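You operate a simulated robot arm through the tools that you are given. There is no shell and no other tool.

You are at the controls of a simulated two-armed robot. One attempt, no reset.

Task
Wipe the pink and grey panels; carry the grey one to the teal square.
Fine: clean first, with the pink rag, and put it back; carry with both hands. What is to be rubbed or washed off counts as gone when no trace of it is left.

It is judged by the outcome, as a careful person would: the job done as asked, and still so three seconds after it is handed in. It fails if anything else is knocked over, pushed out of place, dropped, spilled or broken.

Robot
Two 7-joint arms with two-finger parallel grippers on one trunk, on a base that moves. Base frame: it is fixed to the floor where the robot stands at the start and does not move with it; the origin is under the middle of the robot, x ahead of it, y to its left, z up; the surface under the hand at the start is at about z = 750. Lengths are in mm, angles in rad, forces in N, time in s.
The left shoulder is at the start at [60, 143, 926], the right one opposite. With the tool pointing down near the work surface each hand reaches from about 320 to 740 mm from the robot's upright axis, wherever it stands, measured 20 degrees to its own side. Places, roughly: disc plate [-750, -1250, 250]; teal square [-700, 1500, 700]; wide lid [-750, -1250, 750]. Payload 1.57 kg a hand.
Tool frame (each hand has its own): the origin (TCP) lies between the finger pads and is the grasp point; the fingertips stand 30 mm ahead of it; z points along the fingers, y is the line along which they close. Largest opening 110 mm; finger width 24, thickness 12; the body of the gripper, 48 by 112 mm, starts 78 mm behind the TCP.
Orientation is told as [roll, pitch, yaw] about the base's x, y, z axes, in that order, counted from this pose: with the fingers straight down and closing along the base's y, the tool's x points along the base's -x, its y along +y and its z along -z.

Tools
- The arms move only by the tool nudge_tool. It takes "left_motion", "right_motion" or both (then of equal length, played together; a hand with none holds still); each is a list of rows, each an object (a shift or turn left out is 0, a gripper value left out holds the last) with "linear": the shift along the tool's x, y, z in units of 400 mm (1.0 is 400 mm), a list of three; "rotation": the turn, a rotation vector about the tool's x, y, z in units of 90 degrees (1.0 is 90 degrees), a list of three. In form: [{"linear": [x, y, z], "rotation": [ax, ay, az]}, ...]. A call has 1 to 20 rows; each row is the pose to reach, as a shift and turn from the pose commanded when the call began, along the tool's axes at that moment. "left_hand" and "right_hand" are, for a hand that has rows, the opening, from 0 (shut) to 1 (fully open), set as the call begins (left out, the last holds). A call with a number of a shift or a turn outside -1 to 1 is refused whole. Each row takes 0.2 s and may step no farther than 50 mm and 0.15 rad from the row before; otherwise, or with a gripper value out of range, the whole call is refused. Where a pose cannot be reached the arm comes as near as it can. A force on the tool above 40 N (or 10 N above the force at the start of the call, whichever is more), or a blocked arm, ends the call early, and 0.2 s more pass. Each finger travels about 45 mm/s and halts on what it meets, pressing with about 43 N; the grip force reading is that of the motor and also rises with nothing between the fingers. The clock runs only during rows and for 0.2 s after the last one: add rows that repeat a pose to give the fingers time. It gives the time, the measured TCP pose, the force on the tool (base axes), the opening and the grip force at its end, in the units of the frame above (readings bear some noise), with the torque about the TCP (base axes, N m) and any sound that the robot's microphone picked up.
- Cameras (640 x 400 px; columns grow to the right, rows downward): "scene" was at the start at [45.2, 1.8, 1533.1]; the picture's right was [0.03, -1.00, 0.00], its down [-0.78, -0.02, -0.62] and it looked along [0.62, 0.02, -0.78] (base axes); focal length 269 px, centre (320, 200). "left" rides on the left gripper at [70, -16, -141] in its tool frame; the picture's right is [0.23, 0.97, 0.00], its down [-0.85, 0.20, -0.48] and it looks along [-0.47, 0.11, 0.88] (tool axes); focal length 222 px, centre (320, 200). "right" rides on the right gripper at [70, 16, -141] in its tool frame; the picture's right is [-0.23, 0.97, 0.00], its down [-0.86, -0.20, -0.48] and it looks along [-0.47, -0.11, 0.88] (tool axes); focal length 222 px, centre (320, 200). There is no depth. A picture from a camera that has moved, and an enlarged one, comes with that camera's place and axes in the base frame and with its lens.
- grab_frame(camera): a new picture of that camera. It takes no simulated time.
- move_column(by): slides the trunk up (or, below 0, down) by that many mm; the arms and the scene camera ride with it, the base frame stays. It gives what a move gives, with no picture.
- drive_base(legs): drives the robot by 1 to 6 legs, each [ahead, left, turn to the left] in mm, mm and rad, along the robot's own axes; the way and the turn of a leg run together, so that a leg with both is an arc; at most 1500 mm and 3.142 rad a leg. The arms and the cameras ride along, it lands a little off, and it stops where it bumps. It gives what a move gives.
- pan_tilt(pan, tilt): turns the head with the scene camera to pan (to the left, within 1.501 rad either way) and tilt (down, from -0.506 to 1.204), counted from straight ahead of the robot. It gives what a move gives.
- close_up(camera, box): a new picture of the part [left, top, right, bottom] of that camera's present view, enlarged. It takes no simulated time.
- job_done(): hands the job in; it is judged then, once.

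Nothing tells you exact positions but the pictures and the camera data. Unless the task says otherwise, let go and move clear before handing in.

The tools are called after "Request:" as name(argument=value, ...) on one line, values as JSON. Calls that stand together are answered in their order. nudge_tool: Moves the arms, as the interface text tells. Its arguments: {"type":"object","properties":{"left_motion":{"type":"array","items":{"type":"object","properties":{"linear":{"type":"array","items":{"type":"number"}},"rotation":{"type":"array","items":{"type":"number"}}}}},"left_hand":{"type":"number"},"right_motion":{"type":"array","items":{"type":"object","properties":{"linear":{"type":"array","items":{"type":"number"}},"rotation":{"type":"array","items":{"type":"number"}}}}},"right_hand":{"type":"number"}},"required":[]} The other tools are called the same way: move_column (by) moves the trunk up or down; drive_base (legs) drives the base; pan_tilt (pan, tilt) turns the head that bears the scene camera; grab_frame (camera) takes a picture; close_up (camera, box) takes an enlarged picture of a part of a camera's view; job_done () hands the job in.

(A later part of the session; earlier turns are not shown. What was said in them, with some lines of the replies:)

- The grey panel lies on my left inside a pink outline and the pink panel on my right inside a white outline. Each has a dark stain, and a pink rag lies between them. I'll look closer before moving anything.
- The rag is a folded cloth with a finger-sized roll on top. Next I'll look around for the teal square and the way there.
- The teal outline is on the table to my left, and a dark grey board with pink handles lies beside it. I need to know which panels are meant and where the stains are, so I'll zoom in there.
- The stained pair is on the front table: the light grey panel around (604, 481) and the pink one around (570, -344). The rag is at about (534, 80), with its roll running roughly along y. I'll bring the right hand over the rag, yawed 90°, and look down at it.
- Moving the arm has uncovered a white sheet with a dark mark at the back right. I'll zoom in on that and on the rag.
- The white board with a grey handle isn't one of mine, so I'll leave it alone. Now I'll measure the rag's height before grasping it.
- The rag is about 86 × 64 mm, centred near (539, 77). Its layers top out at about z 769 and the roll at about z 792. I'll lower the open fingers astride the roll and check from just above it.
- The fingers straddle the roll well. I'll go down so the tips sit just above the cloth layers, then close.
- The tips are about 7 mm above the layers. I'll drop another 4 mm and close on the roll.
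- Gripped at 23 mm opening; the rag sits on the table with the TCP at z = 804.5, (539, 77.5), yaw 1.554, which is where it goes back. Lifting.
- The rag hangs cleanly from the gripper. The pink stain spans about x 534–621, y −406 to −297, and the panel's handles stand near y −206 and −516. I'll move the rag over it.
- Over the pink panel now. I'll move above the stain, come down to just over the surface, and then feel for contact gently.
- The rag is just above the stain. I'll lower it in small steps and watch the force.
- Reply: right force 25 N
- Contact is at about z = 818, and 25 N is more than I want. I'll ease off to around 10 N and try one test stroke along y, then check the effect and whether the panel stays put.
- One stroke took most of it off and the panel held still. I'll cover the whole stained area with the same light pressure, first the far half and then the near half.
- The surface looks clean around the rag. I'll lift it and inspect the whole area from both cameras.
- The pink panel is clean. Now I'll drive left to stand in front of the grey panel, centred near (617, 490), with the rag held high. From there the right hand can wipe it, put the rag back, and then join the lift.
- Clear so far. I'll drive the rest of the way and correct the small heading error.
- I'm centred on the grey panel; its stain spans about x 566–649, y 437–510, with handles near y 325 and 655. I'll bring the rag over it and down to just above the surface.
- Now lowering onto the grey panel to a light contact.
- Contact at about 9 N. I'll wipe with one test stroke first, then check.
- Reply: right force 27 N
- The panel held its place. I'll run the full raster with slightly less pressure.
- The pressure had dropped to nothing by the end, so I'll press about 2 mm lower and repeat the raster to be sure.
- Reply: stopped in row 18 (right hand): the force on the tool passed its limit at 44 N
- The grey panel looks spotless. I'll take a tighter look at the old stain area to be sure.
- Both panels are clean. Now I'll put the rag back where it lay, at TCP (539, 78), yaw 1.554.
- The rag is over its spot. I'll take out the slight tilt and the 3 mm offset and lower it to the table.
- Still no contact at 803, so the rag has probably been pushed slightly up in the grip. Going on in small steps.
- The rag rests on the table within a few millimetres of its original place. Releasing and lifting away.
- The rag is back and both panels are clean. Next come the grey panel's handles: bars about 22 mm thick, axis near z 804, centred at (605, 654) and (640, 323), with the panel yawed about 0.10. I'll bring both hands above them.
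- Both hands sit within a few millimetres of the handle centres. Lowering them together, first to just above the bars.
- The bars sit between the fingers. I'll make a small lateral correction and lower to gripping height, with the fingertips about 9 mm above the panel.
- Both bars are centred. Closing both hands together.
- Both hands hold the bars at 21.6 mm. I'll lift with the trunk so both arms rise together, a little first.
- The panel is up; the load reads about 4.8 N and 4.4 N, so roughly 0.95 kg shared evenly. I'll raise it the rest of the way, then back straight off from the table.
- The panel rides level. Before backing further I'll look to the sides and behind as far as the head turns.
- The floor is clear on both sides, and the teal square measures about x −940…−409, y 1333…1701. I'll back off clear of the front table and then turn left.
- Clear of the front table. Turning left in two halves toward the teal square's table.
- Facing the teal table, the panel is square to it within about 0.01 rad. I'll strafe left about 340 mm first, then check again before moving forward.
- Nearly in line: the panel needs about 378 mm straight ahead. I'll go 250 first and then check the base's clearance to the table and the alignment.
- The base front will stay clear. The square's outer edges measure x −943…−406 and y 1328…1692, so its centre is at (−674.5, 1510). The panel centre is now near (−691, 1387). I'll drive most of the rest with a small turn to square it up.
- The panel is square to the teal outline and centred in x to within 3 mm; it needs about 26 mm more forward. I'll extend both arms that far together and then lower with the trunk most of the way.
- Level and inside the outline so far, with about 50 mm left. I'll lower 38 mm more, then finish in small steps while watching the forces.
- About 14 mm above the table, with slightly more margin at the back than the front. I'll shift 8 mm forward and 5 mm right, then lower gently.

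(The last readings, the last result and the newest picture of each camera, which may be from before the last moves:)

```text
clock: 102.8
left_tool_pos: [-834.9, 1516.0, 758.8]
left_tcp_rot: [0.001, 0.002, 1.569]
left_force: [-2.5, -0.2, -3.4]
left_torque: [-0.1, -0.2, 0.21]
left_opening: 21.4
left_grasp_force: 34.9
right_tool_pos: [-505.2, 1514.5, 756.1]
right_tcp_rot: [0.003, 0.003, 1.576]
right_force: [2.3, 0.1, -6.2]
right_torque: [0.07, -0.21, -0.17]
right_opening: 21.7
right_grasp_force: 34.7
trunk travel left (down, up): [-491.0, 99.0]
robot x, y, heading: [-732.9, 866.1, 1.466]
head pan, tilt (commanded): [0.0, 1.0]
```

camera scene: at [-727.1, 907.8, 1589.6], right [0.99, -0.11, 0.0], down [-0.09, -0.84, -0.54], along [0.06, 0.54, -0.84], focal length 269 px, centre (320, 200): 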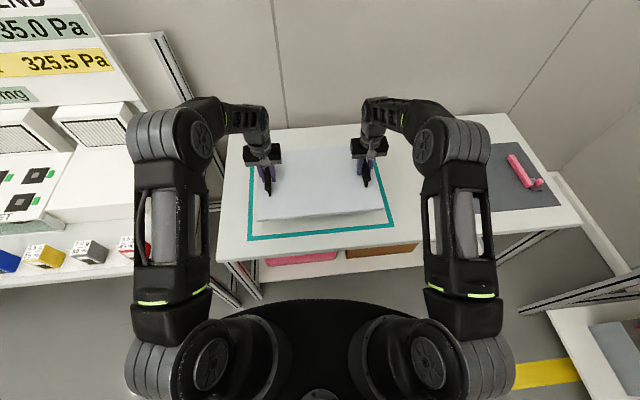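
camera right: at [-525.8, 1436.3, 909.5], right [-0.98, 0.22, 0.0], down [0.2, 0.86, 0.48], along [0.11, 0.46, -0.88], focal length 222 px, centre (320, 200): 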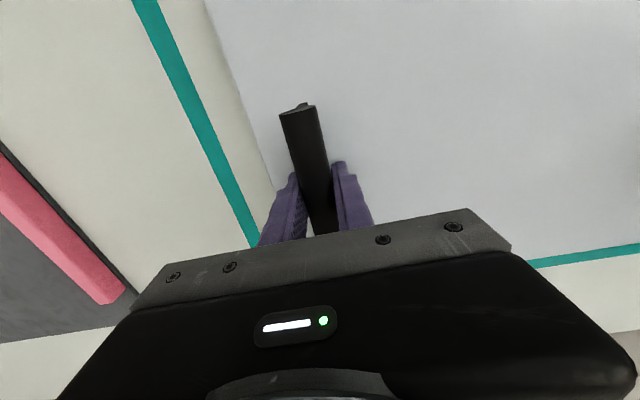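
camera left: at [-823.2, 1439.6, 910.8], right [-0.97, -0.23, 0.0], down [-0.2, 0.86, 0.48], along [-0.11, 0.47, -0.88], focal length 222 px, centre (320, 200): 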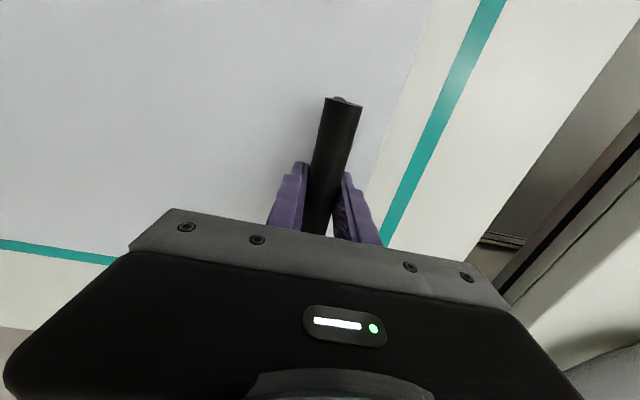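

Request:
nudge_tool(left_motion=[{"linear": [0, 0, 0.003]}, {"linear": [0, 0, 0.006]}], right_motion=[{"linear": [0, 0, 0.003]}, {"linear": [0, 0, 0.004]}])

Request:
nudge_tool(left_motion=[{"linear": [0, 0, 0.003]}, {"linear": [0, 0, 0.005]}], right_motion=[{"linear": [0, 0, 0.002]}, {"linear": [0, 0, 0.003]}])

```text
clock: 103.4
left_tool_pos: [-834.5, 1517.7, 755.7]
left_tcp_rot: [0.0, 0.001, 1.568]
left_force: [-3.1, 0.3, -2.5]
left_torque: [0.14, -0.2, 0.3]
left_opening: 21.5
left_grasp_force: 33.8
right_tool_pos: [-505.0, 1514.8, 755.3]
right_tcp_rot: [-0.001, 0.005, 1.576]
right_force: [2.8, -1.1, -5.3]
right_torque: [-0.09, -0.23, -0.1]
right_opening: 21.6
right_grasp_force: 34.7
trunk travel left (down, up): [-491.0, 99.0]
robot x, y, heading: [-732.1, 867.5, 1.464]
head pan, tilt (commanded): [0.0, 1.0]
```

```text
clock: 104.0
left_tool_pos: [-835.8, 1516.9, 754.6]
left_tcp_rot: [0.001, -0.001, 1.566]
left_force: [-0.8, 0.0, -3.7]
left_torque: [0.64, 0.14, 0.11]
left_opening: 21.7
left_grasp_force: 34.2
right_tool_pos: [-504.4, 1513.3, 754.6]
right_tcp_rot: [0.001, 0.001, 1.576]
right_force: [1.3, 0.3, -3.4]
right_torque: [-0.43, 0.1, -0.29]
right_opening: 21.8
right_grasp_force: 34.2
trunk travel left (down, up): [-491.0, 99.0]
robot x, y, heading: [-731.0, 866.8, 1.464]
head pan, tilt (commanded): [0.0, 1.0]
```

Still carrying most of the load; continuing in small steps.

Request:
nudge_tool(left_motion=[{"linear": [0, 0, 0.002]}, {"linear": [0, 0, 0.004]}], right_motion=[{"linear": [0, 0, 0.002]}, {"linear": [0, 0, 0.004]}])

Request:
close_up(camera="scene", box=[220, 110, 420, 235])

```text
clock: 104.6
left_tool_pos: [-834.0, 1516.1, 754.6]
left_tcp_rot: [-0.001, 0.0, 1.569]
left_force: [-3.4, 4.3, 0.5]
left_torque: [-0.75, -0.08, 0.47]
left_opening: 21.6
left_grasp_force: 34.8
right_tool_pos: [-504.6, 1513.3, 754.1]
right_tcp_rot: [0.002, 0.001, 1.575]
right_force: [2.0, -3.3, 1.8]
right_torque: [0.2, 0.02, 0.08]
right_opening: 21.5
right_grasp_force: 34.3
trunk travel left (down, up): [-491.0, 99.0]
robot x, y, heading: [-730.5, 865.3, 1.462]
head pan, tilt (commanded): [0.0, 1.0]
```

```text
3.20 times, centred on (320, 172) of scene
camera zoom: at [-727.6, 904.9, 1491.8], right [0.99, -0.11, 0.0], down [-0.09, -0.84, -0.54], along [0.06, 0.54, -0.84], focal length 861 px, centre (320, 288)
```

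zoom: 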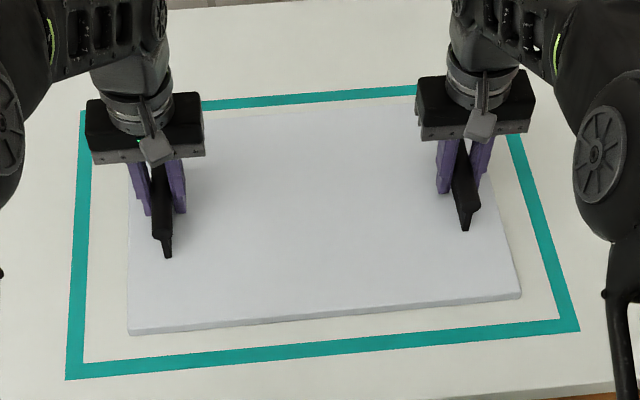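

The table now carries the panel: forces are about zero, the TCP is at z 754, and teal shows on every side. Opening both hands.

Request:
nudge_tool(left_motion=[{"linear": [0, 0, 0]}, {"linear": [0, 0, 0]}, {"linear": [0, 0, 0]}, {"linear": [0, 0, 0]}, {"linear": [0, 0, 0]}, {"linear": [0, 0, 0]}], right_motion=[{"linear": [0, 0, 0]}, {"linear": [0, 0, 0]}, {"linear": [0, 0, 0]}, {"linear": [0, 0, 0]}, {"linear": [0, 0, 0]}, {"linear": [0, 0, 0]}], left_hand=0.7, right_hand=0.7)

Request:
nudge_tool(left_motion=[{"linear": [0, 0, -0.03]}, {"linear": [0, 0, -0.1]}, {"linear": [0, 0, -0.2]}, {"linear": [0, 0, -0.3]}, {"linear": [0, 0, -0.4]}], right_motion=[{"linear": [0, 0, -0.03]}, {"linear": [0, 0, -0.1]}, {"linear": [0, 0, -0.2]}, {"linear": [0, 0, -0.3]}, {"linear": [0, 0, -0.4]}])

Request:
grab_frame(camera="scene")

Request:
close_up(camera="scene", box=[220, 110, 420, 235])

Request:
grab_frame(camera="left")

Request:
grab_frame(camera="right")

```text
clock: 106.0
left_tool_pos: [-834.6, 1515.8, 754.1]
left_tcp_rot: [0.001, 0.001, 1.569]
left_force: [-1.0, 0.6, -0.7]
left_torque: [0.01, 0.0, -0.02]
left_opening: 77.0
left_grasp_force: 0.0
right_tool_pos: [-505.3, 1513.4, 751.5]
right_tcp_rot: [0.002, 0.003, 1.576]
right_force: [0.3, 0.7, 0.4]
right_torque: [0.01, 0.01, -0.01]
right_opening: 77.0
right_grasp_force: 0.1
trunk travel left (down, up): [-491.0, 99.0]
robot x, y, heading: [-732.0, 865.7, 1.466]
head pan, tilt (commanded): [0.0, 1.0]
```

```text
clock: 107.2
left_tool_pos: [-835.4, 1515.9, 915.3]
left_tcp_rot: [0.0, -0.001, 1.57]
left_force: [-1.0, 0.5, 0.5]
left_torque: [0.0, 0.01, 0.0]
left_opening: 77.0
left_grasp_force: 0.0
right_tool_pos: [-505.2, 1513.7, 913.5]
right_tcp_rot: [0.002, 0.001, 1.577]
right_force: [0.3, 0.4, -0.4]
right_torque: [-0.02, 0.03, -0.03]
right_opening: 77.1
right_grasp_force: 0.1
trunk travel left (down, up): [-491.0, 99.0]
robot x, y, heading: [-731.9, 865.5, 1.467]
head pan, tilt (commanded): [0.0, 1.0]
```

```text
taken
camera scene: at [-727.6, 904.1, 1491.6], right [0.99, -0.11, 0.0], down [-0.09, -0.84, -0.54], along [0.06, 0.54, -0.84], focal length 269 px, centre (320, 200)
```

scene: 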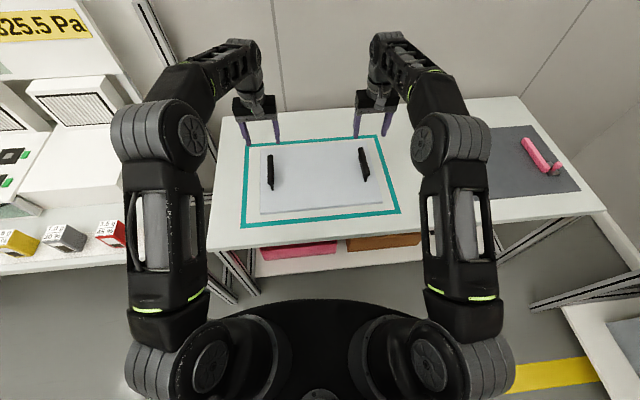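

```text
3.20 times, centred on (320, 172) of scene
camera zoom: at [-727.6, 904.1, 1491.6], right [0.99, -0.11, 0.0], down [-0.09, -0.84, -0.54], along [0.06, 0.54, -0.84], focal length 861 px, centre (320, 288)
```

zoom: 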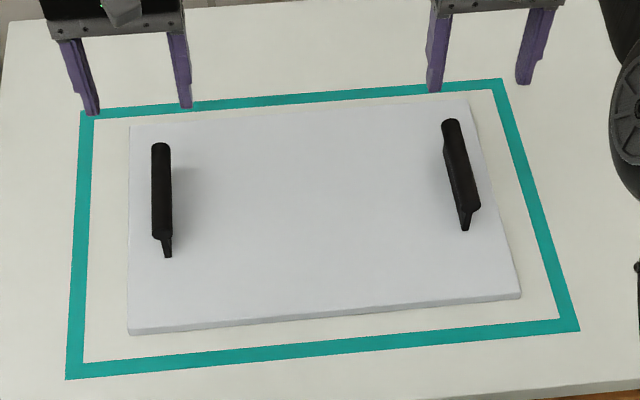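

```text
taken
camera left: at [-819.2, 1446.7, 1056.0], right [-0.97, -0.22, 0.0], down [-0.2, 0.86, 0.48], along [-0.11, 0.47, -0.88], focal length 222 px, centre (320, 200)
```

left: 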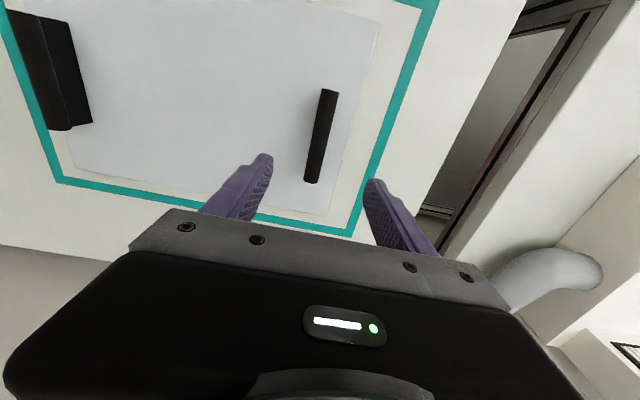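

```text
taken
camera right: at [-521.5, 1443.9, 1055.6], right [-0.98, 0.22, 0.0], down [0.2, 0.86, 0.48], along [0.11, 0.47, -0.88], focal length 222 px, centre (320, 200)
```

right: 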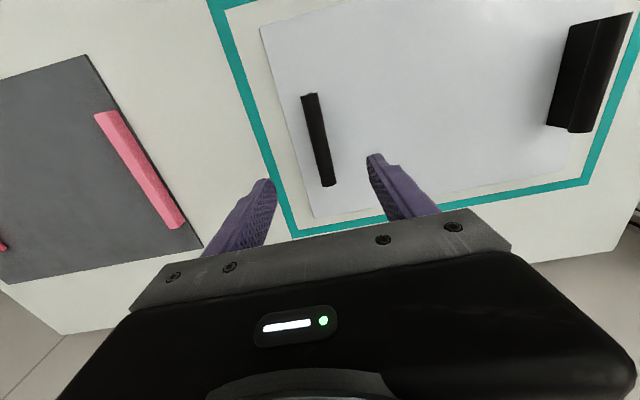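

The grey panel sits inside the teal outline with both hands clear above it. I'll back off a little and check the front table once more.

Request:
drive_base(legs=[[-200, 0, 0]])

Request:
close_up(camera="scene", box=[200, 60, 440, 210])

Request:
pan_tilt(pan=-1.5, tilt=0.55)

Request:
grab_frame(camera="scene")

```text
clock: 108.9
left_tool_pos: [-857.5, 1313.7, 915.3]
left_tcp_rot: [-0.002, 0.0, 1.571]
left_force: [0.3, -0.5, 0.1]
left_torque: [0.05, -0.03, -0.03]
left_opening: 76.9
left_grasp_force: 0.0
right_tool_pos: [-528.2, 1311.6, 913.8]
right_tcp_rot: [0.0, -0.001, 1.579]
right_force: [-0.8, 0.1, 1.0]
right_torque: [0.03, -0.01, 0.0]
right_opening: 77.2
right_grasp_force: 0.0
trunk travel left (down, up): [-491.0, 99.0]
robot x, y, heading: [-755.1, 664.4, 1.469]
head pan, tilt (commanded): [0.0, 1.0]
```

```text
2.67 times, centred on (320, 135) of scene
camera zoom: at [-749.3, 700.7, 1491.7], right [0.99, -0.11, 0.0], down [-0.09, -0.84, -0.54], along [0.06, 0.54, -0.84], focal length 718 px, centre (320, 373)
```

zoom: 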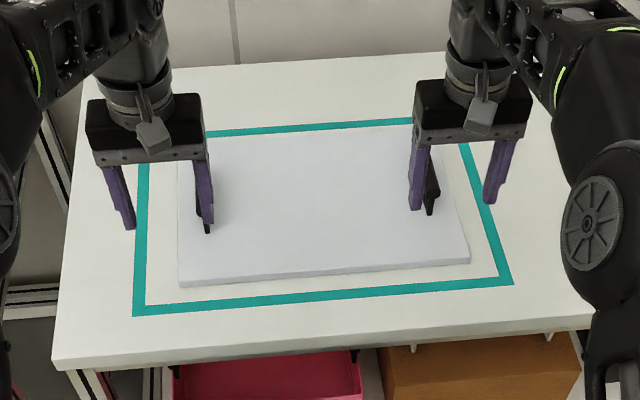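

```text
clock: 110.5
left_tool_pos: [-858.6, 1314.1, 914.1]
left_tcp_rot: [-0.001, 0.0, 1.572]
left_force: [0.0, 0.9, 0.7]
left_torque: [-0.02, 0.0, -0.02]
left_opening: 77.1
left_grasp_force: 0.0
right_tool_pos: [-528.1, 1310.7, 913.1]
right_tcp_rot: [0.002, 0.001, 1.578]
right_force: [0.7, -0.4, 0.3]
right_torque: [-0.02, 0.01, -0.01]
right_opening: 77.0
right_grasp_force: 0.0
trunk travel left (down, up): [-491.0, 99.0]
robot x, y, heading: [-753.4, 663.3, 1.462]
head pan, tilt (commanded): [-1.499, 0.55]
```

```text
taken
camera scene: at [-666.8, 629.7, 1528.2], right [-0.03, -1.0, 0.0], down [-0.52, 0.02, -0.85], along [0.85, -0.03, -0.52], focal length 269 px, centre (320, 200)
```

scene: 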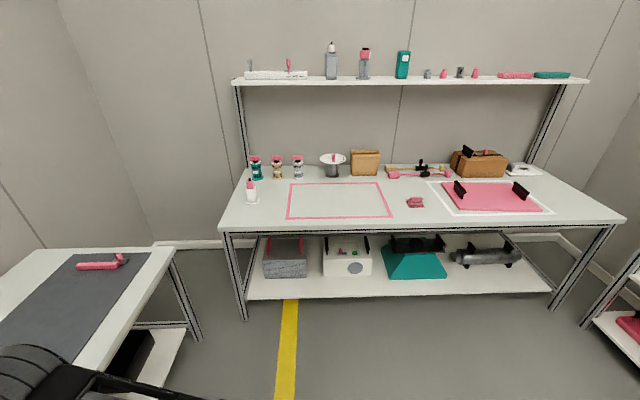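

Everything is in order: the panel is in the teal outline, the rag is back, and nothing else has moved. One last zoom on the pink panel and the grey surface before handing in.

Request:
close_up(camera="scene", box=[400, 160, 560, 230])

Request:
grab_frame(camera="right")

Request:
grab_frame(camera="left")

```text
4.00 times, centred on (480, 195) of scene
camera zoom: at [-666.8, 629.7, 1528.2], right [-0.03, -1.0, 0.0], down [-0.52, 0.02, -0.85], along [0.85, -0.03, -0.52], focal length 1077 px, centre (-320, 220)
```

zoom: 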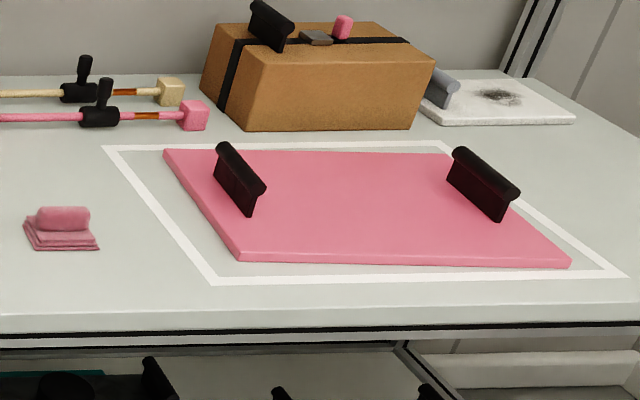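

```text
taken
camera right: at [-544.0, 1241.9, 1054.8], right [-0.98, 0.22, 0.0], down [0.19, 0.86, 0.48], along [0.1, 0.47, -0.88], focal length 222 px, centre (320, 200)
```

right: 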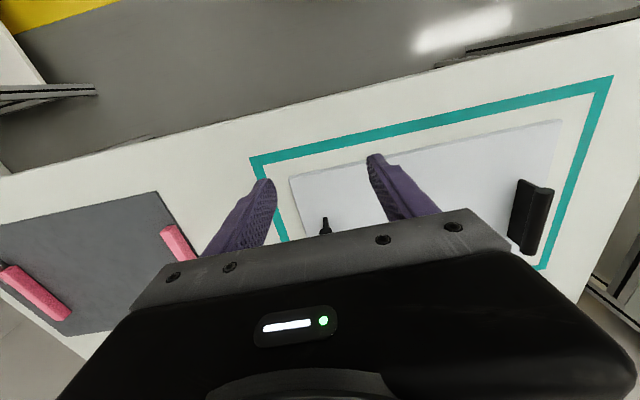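

```text
taken
camera left: at [-841.8, 1244.3, 1055.2], right [-0.97, -0.23, 0.0], down [-0.2, 0.86, 0.48], along [-0.11, 0.47, -0.88], focal length 222 px, centre (320, 200)
```

left: 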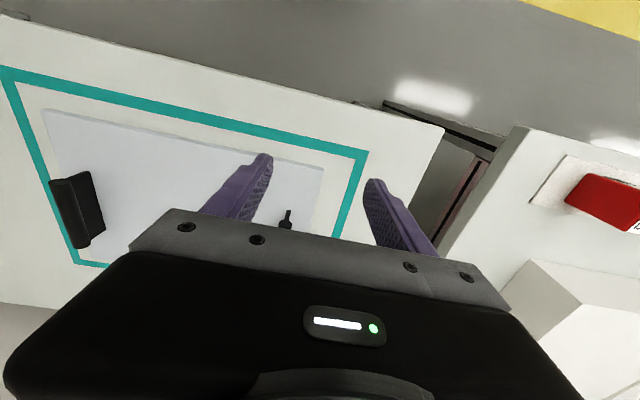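

Both panels are clean, the rag is back in its place, and the grey panel lies inside the teal square with both hands clear. Handing in.

Request:
job_done()

```text
The job is handed in.
```

I wiped both panels clean with the pink rag and carried the grey one with both hands to the teal square. It rests fully inside the outline. In the last pictures neither panel shows any trace of its stain.

- **Rag:** it is back on the front table, within about 3 mm of where it started.
- **Grey panel:** I took "the grey one" to be the light grey stained panel on the front table. The dark grey mat next to the teal square had no stain, so I left it alone.
- **White board:** a white board with a grey handle at the back right of the front table also has a dark stain. It wasn't part of the task, so I left it as it was.
- **Force stop:** one wiping stroke on the grey panel went over the force limit (44 N) and stopped early. The panel didn't move, and I finished with lighter strokes.

Nothing else looked moved or knocked over in the final view of the front table. Both hands are empty and clear of the panel.
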